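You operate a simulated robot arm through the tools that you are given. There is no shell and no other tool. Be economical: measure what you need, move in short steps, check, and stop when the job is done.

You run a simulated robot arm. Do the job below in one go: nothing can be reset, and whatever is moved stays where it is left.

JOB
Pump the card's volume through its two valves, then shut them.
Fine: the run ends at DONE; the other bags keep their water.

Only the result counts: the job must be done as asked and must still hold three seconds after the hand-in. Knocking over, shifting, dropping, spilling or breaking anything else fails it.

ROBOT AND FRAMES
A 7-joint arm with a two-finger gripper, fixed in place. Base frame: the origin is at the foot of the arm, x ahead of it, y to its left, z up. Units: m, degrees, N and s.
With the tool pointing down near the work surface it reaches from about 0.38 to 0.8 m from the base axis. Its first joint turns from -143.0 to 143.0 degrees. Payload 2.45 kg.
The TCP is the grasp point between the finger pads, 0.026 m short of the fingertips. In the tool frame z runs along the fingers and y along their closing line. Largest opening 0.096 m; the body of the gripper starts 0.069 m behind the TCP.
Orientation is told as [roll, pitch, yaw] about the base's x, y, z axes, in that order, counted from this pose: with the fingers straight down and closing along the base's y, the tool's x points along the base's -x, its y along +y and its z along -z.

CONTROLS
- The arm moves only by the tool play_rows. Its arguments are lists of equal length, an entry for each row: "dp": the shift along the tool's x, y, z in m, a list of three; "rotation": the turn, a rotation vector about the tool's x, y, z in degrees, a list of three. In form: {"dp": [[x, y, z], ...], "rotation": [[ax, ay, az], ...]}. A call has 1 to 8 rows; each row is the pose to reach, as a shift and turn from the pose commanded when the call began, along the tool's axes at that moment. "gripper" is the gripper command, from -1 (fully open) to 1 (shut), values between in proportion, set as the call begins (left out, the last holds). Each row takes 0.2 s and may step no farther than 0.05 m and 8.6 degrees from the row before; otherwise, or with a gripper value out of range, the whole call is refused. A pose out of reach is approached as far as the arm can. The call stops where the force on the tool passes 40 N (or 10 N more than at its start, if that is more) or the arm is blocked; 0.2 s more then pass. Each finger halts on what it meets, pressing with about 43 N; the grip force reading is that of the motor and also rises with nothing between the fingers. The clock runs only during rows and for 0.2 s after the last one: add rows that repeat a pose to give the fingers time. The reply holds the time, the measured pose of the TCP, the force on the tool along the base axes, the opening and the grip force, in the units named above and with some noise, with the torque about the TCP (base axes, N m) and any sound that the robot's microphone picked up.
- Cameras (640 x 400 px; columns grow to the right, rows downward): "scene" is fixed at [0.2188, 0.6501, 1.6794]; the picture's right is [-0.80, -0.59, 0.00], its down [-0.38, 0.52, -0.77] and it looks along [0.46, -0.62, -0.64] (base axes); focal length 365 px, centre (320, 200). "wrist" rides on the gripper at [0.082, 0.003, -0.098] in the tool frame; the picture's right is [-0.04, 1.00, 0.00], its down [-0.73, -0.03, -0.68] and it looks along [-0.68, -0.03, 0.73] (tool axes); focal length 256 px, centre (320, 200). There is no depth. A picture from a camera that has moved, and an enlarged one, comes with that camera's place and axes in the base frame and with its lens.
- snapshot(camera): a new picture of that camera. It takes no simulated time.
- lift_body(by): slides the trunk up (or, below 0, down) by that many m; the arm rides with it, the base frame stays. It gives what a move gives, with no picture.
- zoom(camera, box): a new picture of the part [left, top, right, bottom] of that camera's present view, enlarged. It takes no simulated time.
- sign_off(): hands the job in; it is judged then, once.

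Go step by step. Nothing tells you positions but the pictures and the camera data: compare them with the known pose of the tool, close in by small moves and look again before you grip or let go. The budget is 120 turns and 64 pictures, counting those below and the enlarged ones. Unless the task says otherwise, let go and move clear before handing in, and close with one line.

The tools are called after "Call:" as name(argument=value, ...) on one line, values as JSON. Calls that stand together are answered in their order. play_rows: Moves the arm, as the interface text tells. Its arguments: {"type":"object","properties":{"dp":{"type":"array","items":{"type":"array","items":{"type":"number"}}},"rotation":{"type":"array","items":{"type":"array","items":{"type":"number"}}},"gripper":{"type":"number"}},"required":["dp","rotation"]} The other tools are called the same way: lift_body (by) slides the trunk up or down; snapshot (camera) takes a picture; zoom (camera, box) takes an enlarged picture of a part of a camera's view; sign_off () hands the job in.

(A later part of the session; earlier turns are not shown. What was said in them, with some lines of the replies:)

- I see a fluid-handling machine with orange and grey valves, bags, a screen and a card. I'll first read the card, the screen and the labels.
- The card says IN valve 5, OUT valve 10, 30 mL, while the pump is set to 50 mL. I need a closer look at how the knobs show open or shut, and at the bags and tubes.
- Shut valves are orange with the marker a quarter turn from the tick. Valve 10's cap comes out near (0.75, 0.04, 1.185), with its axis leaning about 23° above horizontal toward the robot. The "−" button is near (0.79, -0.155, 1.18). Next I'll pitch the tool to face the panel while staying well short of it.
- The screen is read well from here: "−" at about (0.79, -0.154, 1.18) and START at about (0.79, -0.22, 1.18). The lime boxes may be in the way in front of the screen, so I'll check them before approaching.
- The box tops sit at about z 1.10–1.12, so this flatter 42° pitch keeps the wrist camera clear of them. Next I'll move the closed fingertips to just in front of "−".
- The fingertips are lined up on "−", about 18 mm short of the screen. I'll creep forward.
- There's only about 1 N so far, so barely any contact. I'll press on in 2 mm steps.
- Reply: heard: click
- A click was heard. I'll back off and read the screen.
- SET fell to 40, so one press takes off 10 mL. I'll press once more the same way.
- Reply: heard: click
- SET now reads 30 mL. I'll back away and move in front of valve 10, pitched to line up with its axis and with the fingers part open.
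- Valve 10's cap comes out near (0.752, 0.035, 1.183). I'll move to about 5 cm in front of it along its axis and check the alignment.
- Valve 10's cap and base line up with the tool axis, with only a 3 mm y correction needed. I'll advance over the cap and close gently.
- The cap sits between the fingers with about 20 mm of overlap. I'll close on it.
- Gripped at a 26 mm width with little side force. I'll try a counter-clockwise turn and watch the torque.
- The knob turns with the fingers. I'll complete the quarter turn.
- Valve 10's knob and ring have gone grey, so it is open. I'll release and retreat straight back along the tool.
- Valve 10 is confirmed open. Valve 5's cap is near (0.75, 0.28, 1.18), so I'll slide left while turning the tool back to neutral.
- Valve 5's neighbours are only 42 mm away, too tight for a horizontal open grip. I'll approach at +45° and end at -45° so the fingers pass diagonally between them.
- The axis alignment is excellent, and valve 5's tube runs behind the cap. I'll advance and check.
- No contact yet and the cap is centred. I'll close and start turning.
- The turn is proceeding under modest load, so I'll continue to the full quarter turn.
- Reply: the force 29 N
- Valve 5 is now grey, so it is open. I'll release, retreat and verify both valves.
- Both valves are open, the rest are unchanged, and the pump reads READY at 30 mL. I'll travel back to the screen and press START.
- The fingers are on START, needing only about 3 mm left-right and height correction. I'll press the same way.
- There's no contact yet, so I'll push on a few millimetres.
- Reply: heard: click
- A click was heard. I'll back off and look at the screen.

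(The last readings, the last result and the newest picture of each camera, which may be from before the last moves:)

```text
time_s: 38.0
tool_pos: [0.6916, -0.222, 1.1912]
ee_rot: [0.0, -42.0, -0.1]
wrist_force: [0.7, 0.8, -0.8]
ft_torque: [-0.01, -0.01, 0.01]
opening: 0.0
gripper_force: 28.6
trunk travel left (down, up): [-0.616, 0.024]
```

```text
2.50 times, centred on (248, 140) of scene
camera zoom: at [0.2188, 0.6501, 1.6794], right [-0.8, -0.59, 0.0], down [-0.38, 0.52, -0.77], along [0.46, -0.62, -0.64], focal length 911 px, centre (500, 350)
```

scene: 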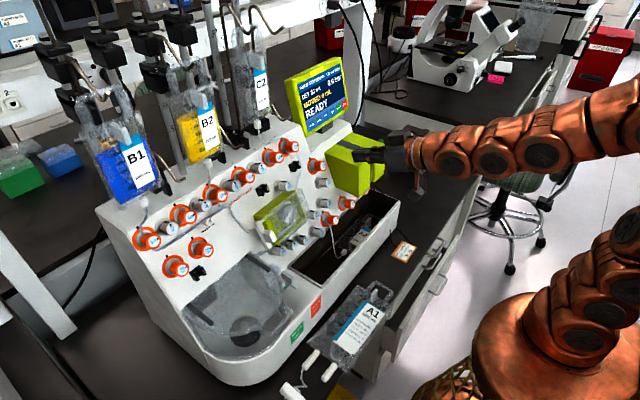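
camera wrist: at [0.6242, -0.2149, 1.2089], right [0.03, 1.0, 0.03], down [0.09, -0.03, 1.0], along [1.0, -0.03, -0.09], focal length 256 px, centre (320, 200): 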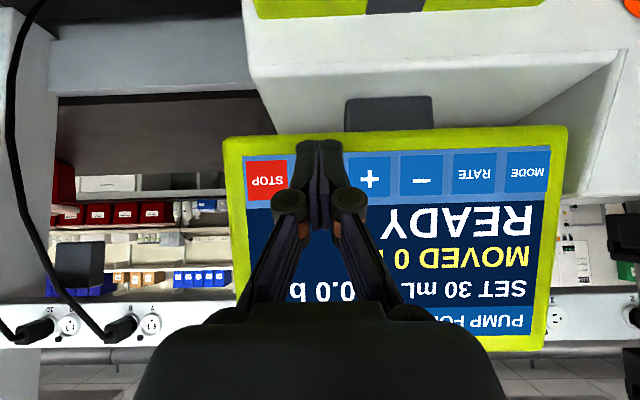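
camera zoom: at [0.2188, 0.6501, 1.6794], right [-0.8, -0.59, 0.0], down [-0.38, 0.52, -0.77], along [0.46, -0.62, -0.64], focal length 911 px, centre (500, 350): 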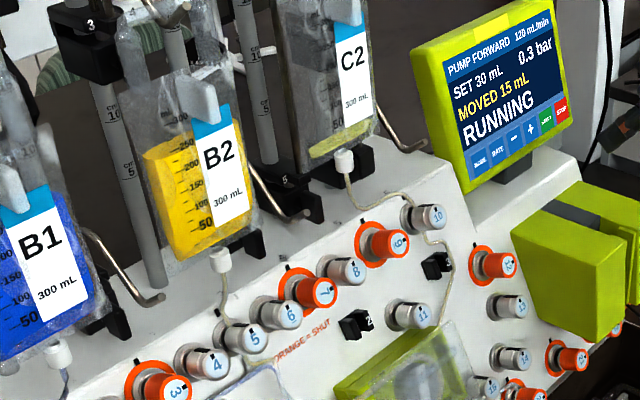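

The pump is running, 15 mL so far, and yellow is reaching C2. I'll travel to a standby point in front of valve 10 while it finishes.

Call:
play_rows(dp=[[0.011, 0.0, -0.066], [0.011, 0.045, -0.066], [0.011, 0.09, -0.066], [0.011, 0.135, -0.066], [0.011, 0.18, -0.066], [0.011, 0.225, -0.066], [0.011, 0.26, -0.066]], rotation=[[0, 0, 0], [0, 0, 0], [0, 0, 0], [0, 0, 0], [0, -8, 0], [0, -16, 0], [0, -24, 0]])

Call:
zoom(camera="scene", box=[280, 50, 376, 140])

```text
refused: row 1 steps farther than a row can; nothing moved
```

```text
4.44 times, centred on (328, 95) of scene
camera zoom: at [0.2188, 0.6501, 1.6794], right [-0.8, -0.59, 0.0], down [-0.38, 0.52, -0.77], along [0.46, -0.62, -0.64], focal length 1620 px, centre (284, 667)
```

zoom: 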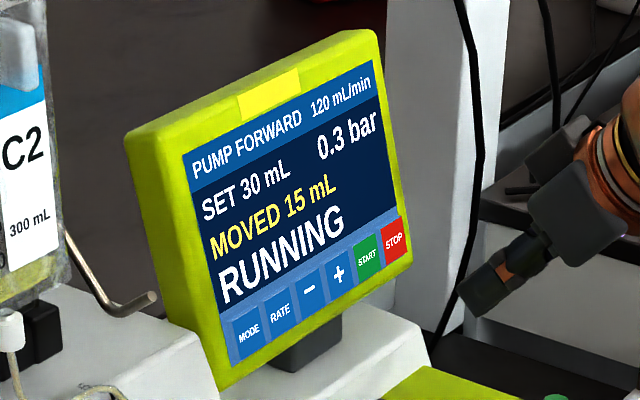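

The first step was too long. I'll resend it split up.

Call:
play_rows(dp=[[0.001, 0.0, -0.026], [0.002, 0.02, -0.0516], [0.002, 0.065, -0.0516], [0.002, 0.11, -0.0516], [0.002, 0.155, -0.0516], [0.002, 0.2, -0.0516], [0.002, 0.24, -0.0516], [0.002, 0.26, -0.0516]], rotation=[[0, 0, 0], [0, 0, 0], [0, 0, 0], [0, 0, 0], [0, 0, 0], [0, -8, 0], [0, -16, 0], [0, -24, 0]])

Call:
play_rows(dp=[[0, 0, 0], [0, 0, 0], [0, 0, 0], [0, 0, 0], [0, 0, 0], [0, 0, 0]], rotation=[[0, 0, -7.5], [0, 0, -15], [0, 0, -22.5], [0, 0, -30], [0, 0, -37.5], [0, 0, -45]], gripper=0.05)

Call:
zoom(camera="scene", box=[200, 50, 360, 150])

Call:
zoom(camera="wrist", box=[200, 50, 440, 200])

```text
time_s: 39.8
tool_pos: [0.653, 0.0372, 1.2309]
ee_rot: [0.2, -66.1, -0.2]
wrist_force: [-0.2, -0.1, -0.4]
ft_torque: [0.0, 0.01, 0.0]
opening: 0.0
gripper_force: 28.3
trunk travel left (down, up): [-0.616, 0.024]
```

```text
time_s: 41.2
tool_pos: [0.6547, 0.0411, 1.2293]
ee_rot: [-57.9, -40.0, 67.9]
wrist_force: [0.6, 0.1, -0.6]
ft_torque: [0.02, -0.01, -0.01]
opening: 0.0456
gripper_force: 0.0
trunk travel left (down, up): [-0.616, 0.024]
```

```text
4.00 times, centred on (280, 100) of scene
camera zoom: at [0.2188, 0.6501, 1.6794], right [-0.8, -0.59, 0.0], down [-0.38, 0.52, -0.77], along [0.46, -0.62, -0.64], focal length 1458 px, centre (480, 600)
```

zoom: 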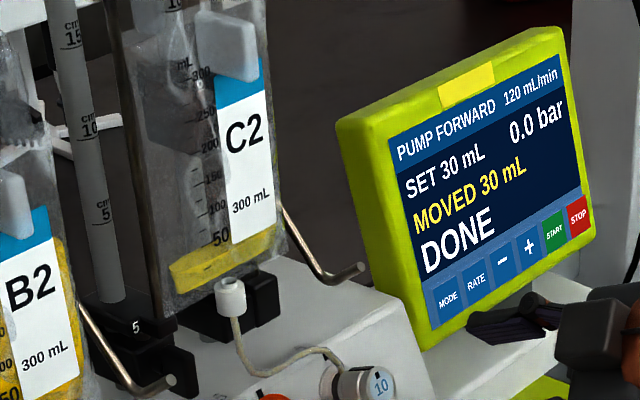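

```text
2.67 times, centred on (320, 125) of wrist
camera zoom: at [0.5391, -0.0158, 1.2156], right [-0.28, 0.73, -0.62], down [-0.4, 0.5, 0.77], along [0.87, 0.46, 0.16], focal length 683 px, centre (320, 400)
```

zoom: 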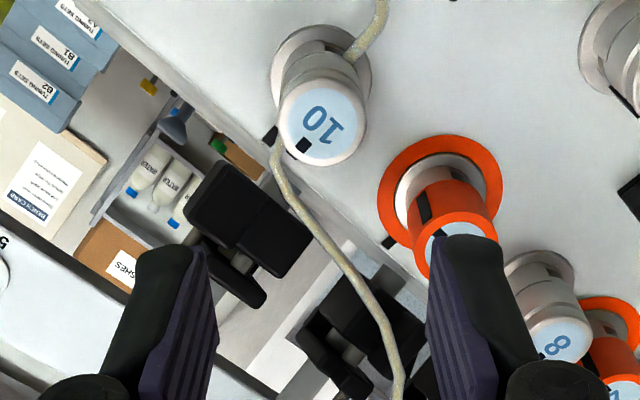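

DONE at 30 mL. Now I'll shut valve 10, closing in with a small offset correction and checking before the grip.

Call:
play_rows(dp=[[0.004, 0, 0.02], [0.004, 0, 0.04], [0.004, 0, 0.058], [0.004, 0, 0.058]], rotation=[[0, 0, 0], [0, 0, 0], [0, 0, 0], [0, 0, 0]])

Call:
zoom(camera="wrist", box=[200, 50, 440, 200])

```text
time_s: 42.2
tool_pos: [0.7076, 0.036, 1.205]
ee_rot: [-57.8, -40.3, 67.9]
wrist_force: [-0.5, 0.0, 0.4]
ft_torque: [-0.01, -0.02, 0.0]
opening: 0.0457
gripper_force: 0.0
trunk travel left (down, up): [-0.616, 0.024]
```

```text
2.67 times, centred on (320, 125) of wrist
camera zoom: at [0.5908, -0.0197, 1.1896], right [-0.27, 0.74, -0.62], down [-0.4, 0.5, 0.77], along [0.87, 0.46, 0.16], focal length 683 px, centre (320, 400)
```

zoom: 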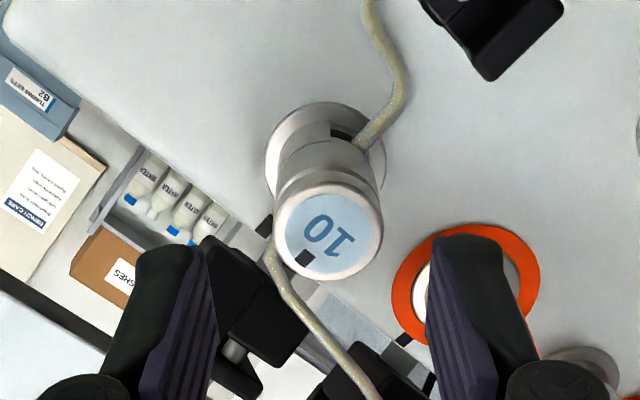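

The alignment is good within 2 mm, so I'll advance and grip.

Call:
play_rows(dp=[[0, 0.002, 0.012], [0, 0.002, 0.024], [0, 0.002, 0.036], [0, 0.002, 0.044], [0, 0.002, 0.044]], rotation=[[0, 0, 0], [0, 0, 0], [0, 0, 0], [0, 0, 0], [0, 0, 0]])

Call:
play_rows(dp=[[0, 0, 0], [0, 0, 0], [0, 0, 0]], rotation=[[0, 0, 0], [0, 0, 0], [0, 0, 0]], gripper=1)

Call:
snapshot(camera="wrist")

```text
time_s: 43.4
tool_pos: [0.7472, 0.037, 1.1844]
ee_rot: [-57.8, -40.2, 67.9]
wrist_force: [0.2, 0.5, -0.2]
ft_torque: [-0.01, -0.01, -0.01]
opening: 0.0456
gripper_force: 0.0
trunk travel left (down, up): [-0.616, 0.024]
```

```text
time_s: 44.2
tool_pos: [0.7469, 0.0376, 1.1856]
ee_rot: [-57.8, -40.1, 67.9]
wrist_force: [0.2, 0.2, -1.0]
ft_torque: [0.02, 0.11, -0.04]
opening: 0.0264
gripper_force: 44.8
trunk travel left (down, up): [-0.616, 0.024]
```

```text
23 pictures are left
camera wrist: at [0.6314, -0.018, 1.171], right [-0.28, 0.74, -0.62], down [-0.4, 0.5, 0.77], along [0.87, 0.46, 0.16], focal length 256 px, centre (320, 200)
```

wrist: 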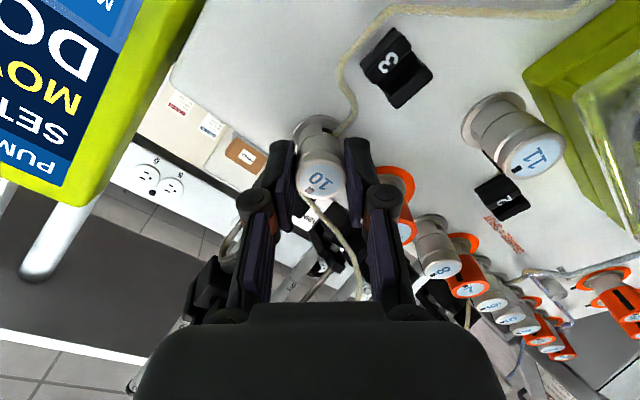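

Gripped cleanly. I'll turn it clockwise by a quarter turn.

Call:
play_rows(dp=[[0, 0, 0], [0, 0, 0], [0, 0, 0], [0, 0, 0], [0, 0, 0], [0, 0, 0]], rotation=[[0, 0, 7.5], [0, 0, 15], [0, 0, 22.5], [0, 0, 30], [0, 0, 37.5], [0, 0, 45]])

Call:
play_rows(dp=[[0, 0, 0], [0, 0, 0], [0, 0, 0], [0, 0, 0], [0, 0, 0], [0, 0, 0]], rotation=[[0, 0, 7.5], [0, 0, 15], [0, 0, 22.5], [0, 0, 30], [0, 0, 37.5], [0, 0, 45]])

Call:
snapshot(camera="wrist")

```text
time_s: 45.6
tool_pos: [0.7461, 0.0375, 1.1848]
ee_rot: [0.4, -66.1, -0.6]
wrist_force: [4.9, -3.8, 1.9]
ft_torque: [-0.01, -0.36, 0.02]
opening: 0.0266
gripper_force: 45.3
trunk travel left (down, up): [-0.616, 0.024]
```

```text
time_s: 47.0
tool_pos: [0.7463, 0.0374, 1.1857]
ee_rot: [57.7, -40.2, -68.1]
wrist_force: [4.0, -4.4, -2.4]
ft_torque: [-0.71, -0.18, 0.01]
opening: 0.0267
gripper_force: 45.0
trunk travel left (down, up): [-0.616, 0.024]
```

```text
22 pictures are left
camera wrist: at [0.6332, 0.0978, 1.1752], right [0.3, 0.68, 0.67], down [-0.42, -0.54, 0.73], along [0.86, -0.5, 0.12], focal length 256 px, centre (320, 200)
```

wrist: 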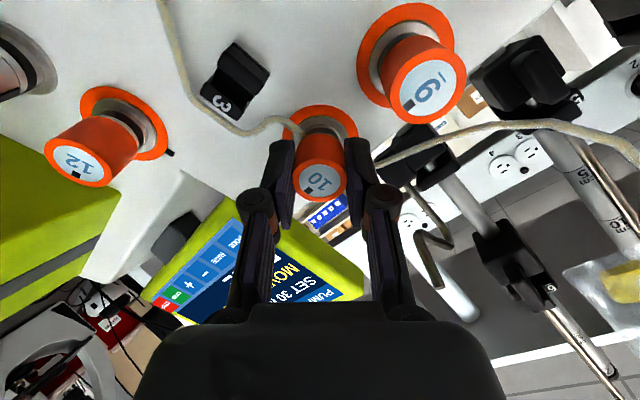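

Valve 10 is orange again. I'll release, retreat, then go to valve 5 at -45°.

Call:
play_rows(dp=[[0, 0, 0], [0, 0, 0], [0, 0, 0]], rotation=[[0, 0, 0], [0, 0, 0], [0, 0, 0]], gripper=0.05)

Call:
play_rows(dp=[[0, 0, -0.03], [0, 0, -0.06], [0, 0, -0.1], [0, 0, -0.1]], rotation=[[0, 0, 0], [0, 0, 0], [0, 0, 0], [0, 0, 0]])

Call:
play_rows(dp=[[0.022, 0.022, 0], [0.044, 0.044, 0], [0.066, 0.066, 0], [0.088, 0.088, 0], [0.11, 0.11, 0], [0.132, 0.132, 0], [0.154, 0.154, 0], [0.175, 0.175, 0]], rotation=[[0, 0, -8], [0, 0, -16], [0, 0, -24], [0, 0, -32], [0, 0, -40], [0, 0, -48], [0, 0, -56], [0, 0, -64]])

Call:
play_rows(dp=[[0, 0, 0], [0, 0, 0], [0, 0, 0], [0, 0, 0], [0, 0, 0]], rotation=[[0, 0, -8], [0, 0, -16], [0, 0, -24], [0, 0, -26], [0, 0, -26]])

Call:
zoom(camera="scene", box=[180, 110, 340, 210])

Call:
zoom(camera="wrist", box=[200, 50, 440, 200])

```text
time_s: 47.8
tool_pos: [0.7463, 0.0381, 1.1858]
ee_rot: [57.7, -40.1, -67.9]
wrist_force: [-0.4, 0.6, 0.4]
ft_torque: [-0.03, 0.04, 0.02]
opening: 0.0458
gripper_force: 0.1
trunk travel left (down, up): [-0.616, 0.024]
```

```text
time_s: 48.8
tool_pos: [0.6554, 0.0358, 1.2263]
ee_rot: [57.8, -40.0, -68.0]
wrist_force: [-0.4, -0.2, 0.6]
ft_torque: [0.03, 0.02, -0.03]
opening: 0.0454
gripper_force: 0.1
trunk travel left (down, up): [-0.616, 0.024]
```

```text
time_s: 50.6
tool_pos: [0.6547, 0.2881, 1.2234]
ee_rot: [-36.3, -59.7, 40.4]
wrist_force: [0.0, 0.0, -0.5]
ft_torque: [0.06, -0.01, 0.03]
opening: 0.0456
gripper_force: 0.0
trunk travel left (down, up): [-0.616, 0.024]
```

```text
time_s: 51.8
tool_pos: [0.6554, 0.2863, 1.2261]
ee_rot: [-57.8, -40.1, 68.1]
wrist_force: [-0.2, -0.1, 0.2]
ft_torque: [0.0, 0.04, 0.01]
opening: 0.0459
gripper_force: 0.0
trunk travel left (down, up): [-0.616, 0.024]
```

```text
4.00 times, centred on (260, 160) of scene
camera zoom: at [0.2188, 0.6501, 1.6794], right [-0.8, -0.59, 0.0], down [-0.38, 0.52, -0.77], along [0.46, -0.62, -0.64], focal length 1458 px, centre (560, 360)
```

zoom: 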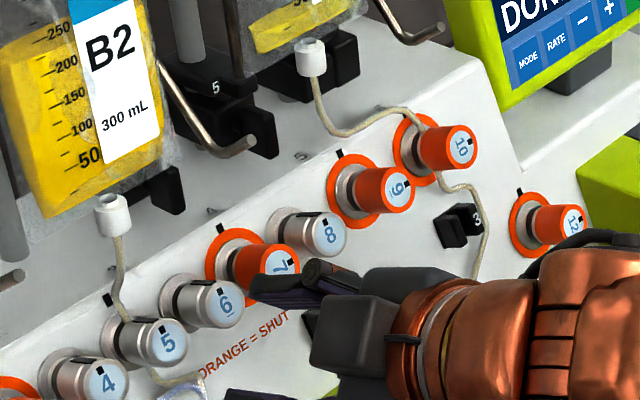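

```text
2.67 times, centred on (320, 125) of wrist
camera zoom: at [0.5397, 0.2304, 1.2112], right [-0.28, 0.73, -0.62], down [-0.4, 0.5, 0.77], along [0.87, 0.46, 0.16], focal length 683 px, centre (320, 400)
```

zoom: 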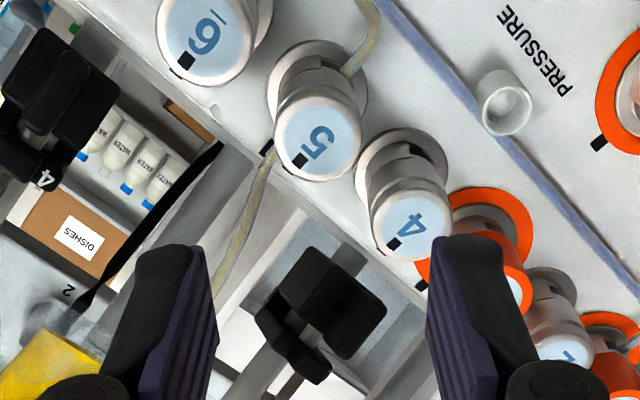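

Valve 10 is shut and looks just like its neighbour 9. Valve 5 is centred in the view, so I'll advance in two stages.

Call:
play_rows(dp=[[0, 0, 0.02], [0, 0, 0.04], [0, 0, 0.056], [0, 0, 0.056]], rotation=[[0, 0, 0], [0, 0, 0], [0, 0, 0], [0, 0, 0]])

Call:
zoom(camera="wrist", box=[200, 50, 440, 200])

```text
time_s: 52.8
tool_pos: [0.7069, 0.2873, 1.2013]
ee_rot: [-57.8, -40.2, 67.9]
wrist_force: [0.3, -0.3, -0.1]
ft_torque: [0.01, -0.02, 0.01]
opening: 0.0459
gripper_force: 0.1
trunk travel left (down, up): [-0.616, 0.024]
```

```text
2.67 times, centred on (320, 125) of wrist
camera zoom: at [0.5909, 0.231, 1.1878], right [-0.28, 0.73, -0.62], down [-0.4, 0.5, 0.77], along [0.87, 0.46, 0.16], focal length 683 px, centre (320, 400)
```

zoom: 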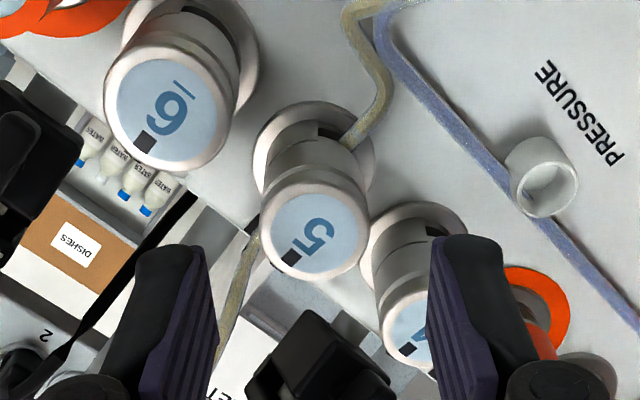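

Call:
play_rows(dp=[[0, -0.001, 0.012], [0, -0.001, 0.024], [0, -0.001, 0.036], [0, -0.001, 0.044], [0, -0.001, 0.044]], rotation=[[0, 0, 0], [0, 0, 0], [0, 0, 0], [0, 0, 0], [0, 0, 0]])

Call:
play_rows(dp=[[0, 0, 0], [0, 0, 0], [0, 0, 0]], rotation=[[0, 0, 0], [0, 0, 0], [0, 0, 0]], gripper=1)

```text
time_s: 54.0
tool_pos: [0.7473, 0.2864, 1.1855]
ee_rot: [-57.7, -40.2, 67.9]
wrist_force: [0.1, 0.1, 0.1]
ft_torque: [-0.04, 0.01, -0.02]
opening: 0.0456
gripper_force: 0.1
trunk travel left (down, up): [-0.616, 0.024]
```

```text
time_s: 54.8
tool_pos: [0.7479, 0.2845, 1.184]
ee_rot: [-57.7, -40.3, 67.8]
wrist_force: [4.4, -2.6, 7.2]
ft_torque: [-0.13, 0.02, -0.37]
opening: 0.0264
gripper_force: 44.9
trunk travel left (down, up): [-0.616, 0.024]
```

Valve 5 is gripped. I'll turn it clockwise a quarter turn to shut.

Call:
play_rows(dp=[[0, 0, 0], [0, 0, 0], [0, 0, 0], [0, 0, 0], [0, 0, 0], [0, 0, 0]], rotation=[[0, 0, 7.5], [0, 0, 15], [0, 0, 22.5], [0, 0, 30], [0, 0, 37.5], [0, 0, 45]])

Call:
play_rows(dp=[[0, 0, 0], [0, 0, 0], [0, 0, 0], [0, 0, 0], [0, 0, 0], [0, 0, 0]], rotation=[[0, 0, 7.5], [0, 0, 15], [0, 0, 22.5], [0, 0, 30], [0, 0, 37.5], [0, 0, 45]])

Call:
snapshot(camera="wrist")

```text
time_s: 56.2
tool_pos: [0.7472, 0.2857, 1.1858]
ee_rot: [0.5, -66.0, -0.4]
wrist_force: [16.1, 6.0, 25.4]
ft_torque: [-0.19, -0.09, 0.07]
opening: 0.0261
gripper_force: 45.1
trunk travel left (down, up): [-0.616, 0.024]
```

```text
time_s: 57.6
tool_pos: [0.747, 0.286, 1.1852]
ee_rot: [57.8, -40.2, -67.9]
wrist_force: [25.2, 10.9, 19.6]
ft_torque: [-0.21, -0.49, 0.38]
opening: 0.0267
gripper_force: 44.8
trunk travel left (down, up): [-0.616, 0.024]
```

```text
18 pictures are left
camera wrist: at [0.6327, 0.3462, 1.1748], right [0.3, 0.68, 0.67], down [-0.42, -0.54, 0.73], along [0.86, -0.5, 0.12], focal length 256 px, centre (320, 200)
```

wrist: 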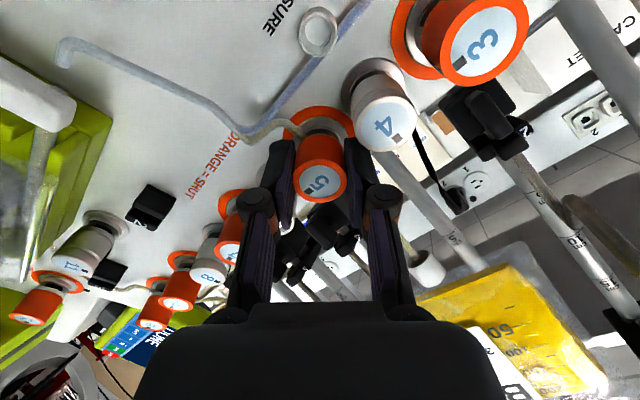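

Valve 5 is orange. I'll release, retreat and verify everything.

Call:
play_rows(dp=[[0, 0, 0], [0, 0, 0], [0, 0, 0]], rotation=[[0, 0, 0], [0, 0, 0], [0, 0, 0]], gripper=0.05)

Call:
play_rows(dp=[[0, 0, -0.03], [0, 0, -0.06], [0, 0, -0.1], [0, 0, -0.14], [0, 0, -0.18], [0, 0, -0.18]], rotation=[[0, 0, 0], [0, 0, 0], [0, 0, 0], [0, 0, 0], [0, 0, 0], [0, 0, 0]])

Call:
zoom(camera="scene", box=[80, 60, 370, 240])

Call:
zoom(camera="scene", box=[180, 120, 276, 180])

Call:
snapshot(camera="scene")

```text
time_s: 58.4
tool_pos: [0.7464, 0.2848, 1.1842]
ee_rot: [57.8, -40.2, -67.9]
wrist_force: [0.0, -0.9, 0.8]
ft_torque: [0.02, 0.0, 0.01]
opening: 0.0458
gripper_force: 0.2
trunk travel left (down, up): [-0.616, 0.024]
```

```text
time_s: 59.8
tool_pos: [0.5798, 0.2877, 1.2606]
ee_rot: [57.9, -40.2, -67.9]
wrist_force: [-0.4, -0.1, -0.8]
ft_torque: [-0.04, -0.02, 0.01]
opening: 0.0455
gripper_force: 0.0
trunk travel left (down, up): [-0.616, 0.024]
```

```text
2.21 times, centred on (225, 150) of scene
camera zoom: at [0.2188, 0.6501, 1.6794], right [-0.8, -0.59, 0.0], down [-0.38, 0.52, -0.77], along [0.46, -0.62, -0.64], focal length 804 px, centre (530, 310)
```

zoom: 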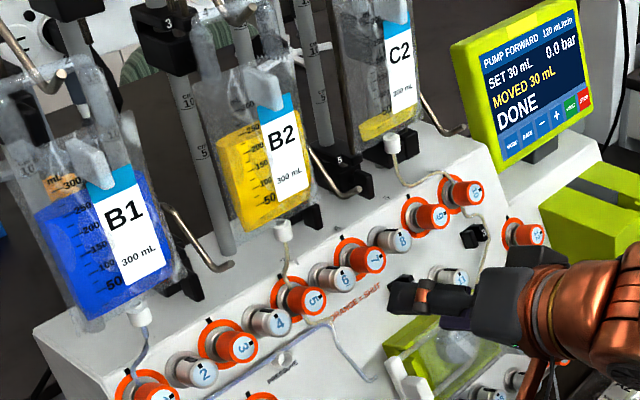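

```text
6.67 times, centred on (228, 150) of scene
camera zoom: at [0.2188, 0.6501, 1.6794], right [-0.8, -0.59, 0.0], down [-0.38, 0.52, -0.77], along [0.46, -0.62, -0.64], focal length 2430 px, centre (933, 533)
```

zoom: 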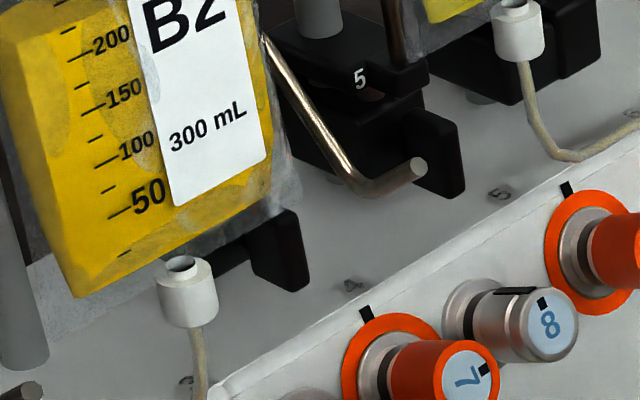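

```text
15 pictures are left
```

scene: 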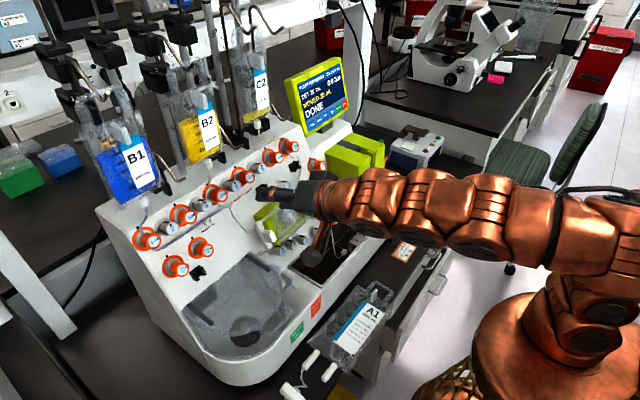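

The screen shows DONE at 30 mL, valves 5 and 10 are orange (shut), the other bags look unchanged, and the arm is clear. I'll hand in now.

Call:
sign_off()

```text
The job is handed in.
```

I pumped 30 mL, the volume on the card, from B2 through valve 5 and out through valve 10 into C2; the pump stopped at DONE, both valves are shut, and B1 looked unchanged in the pictures.
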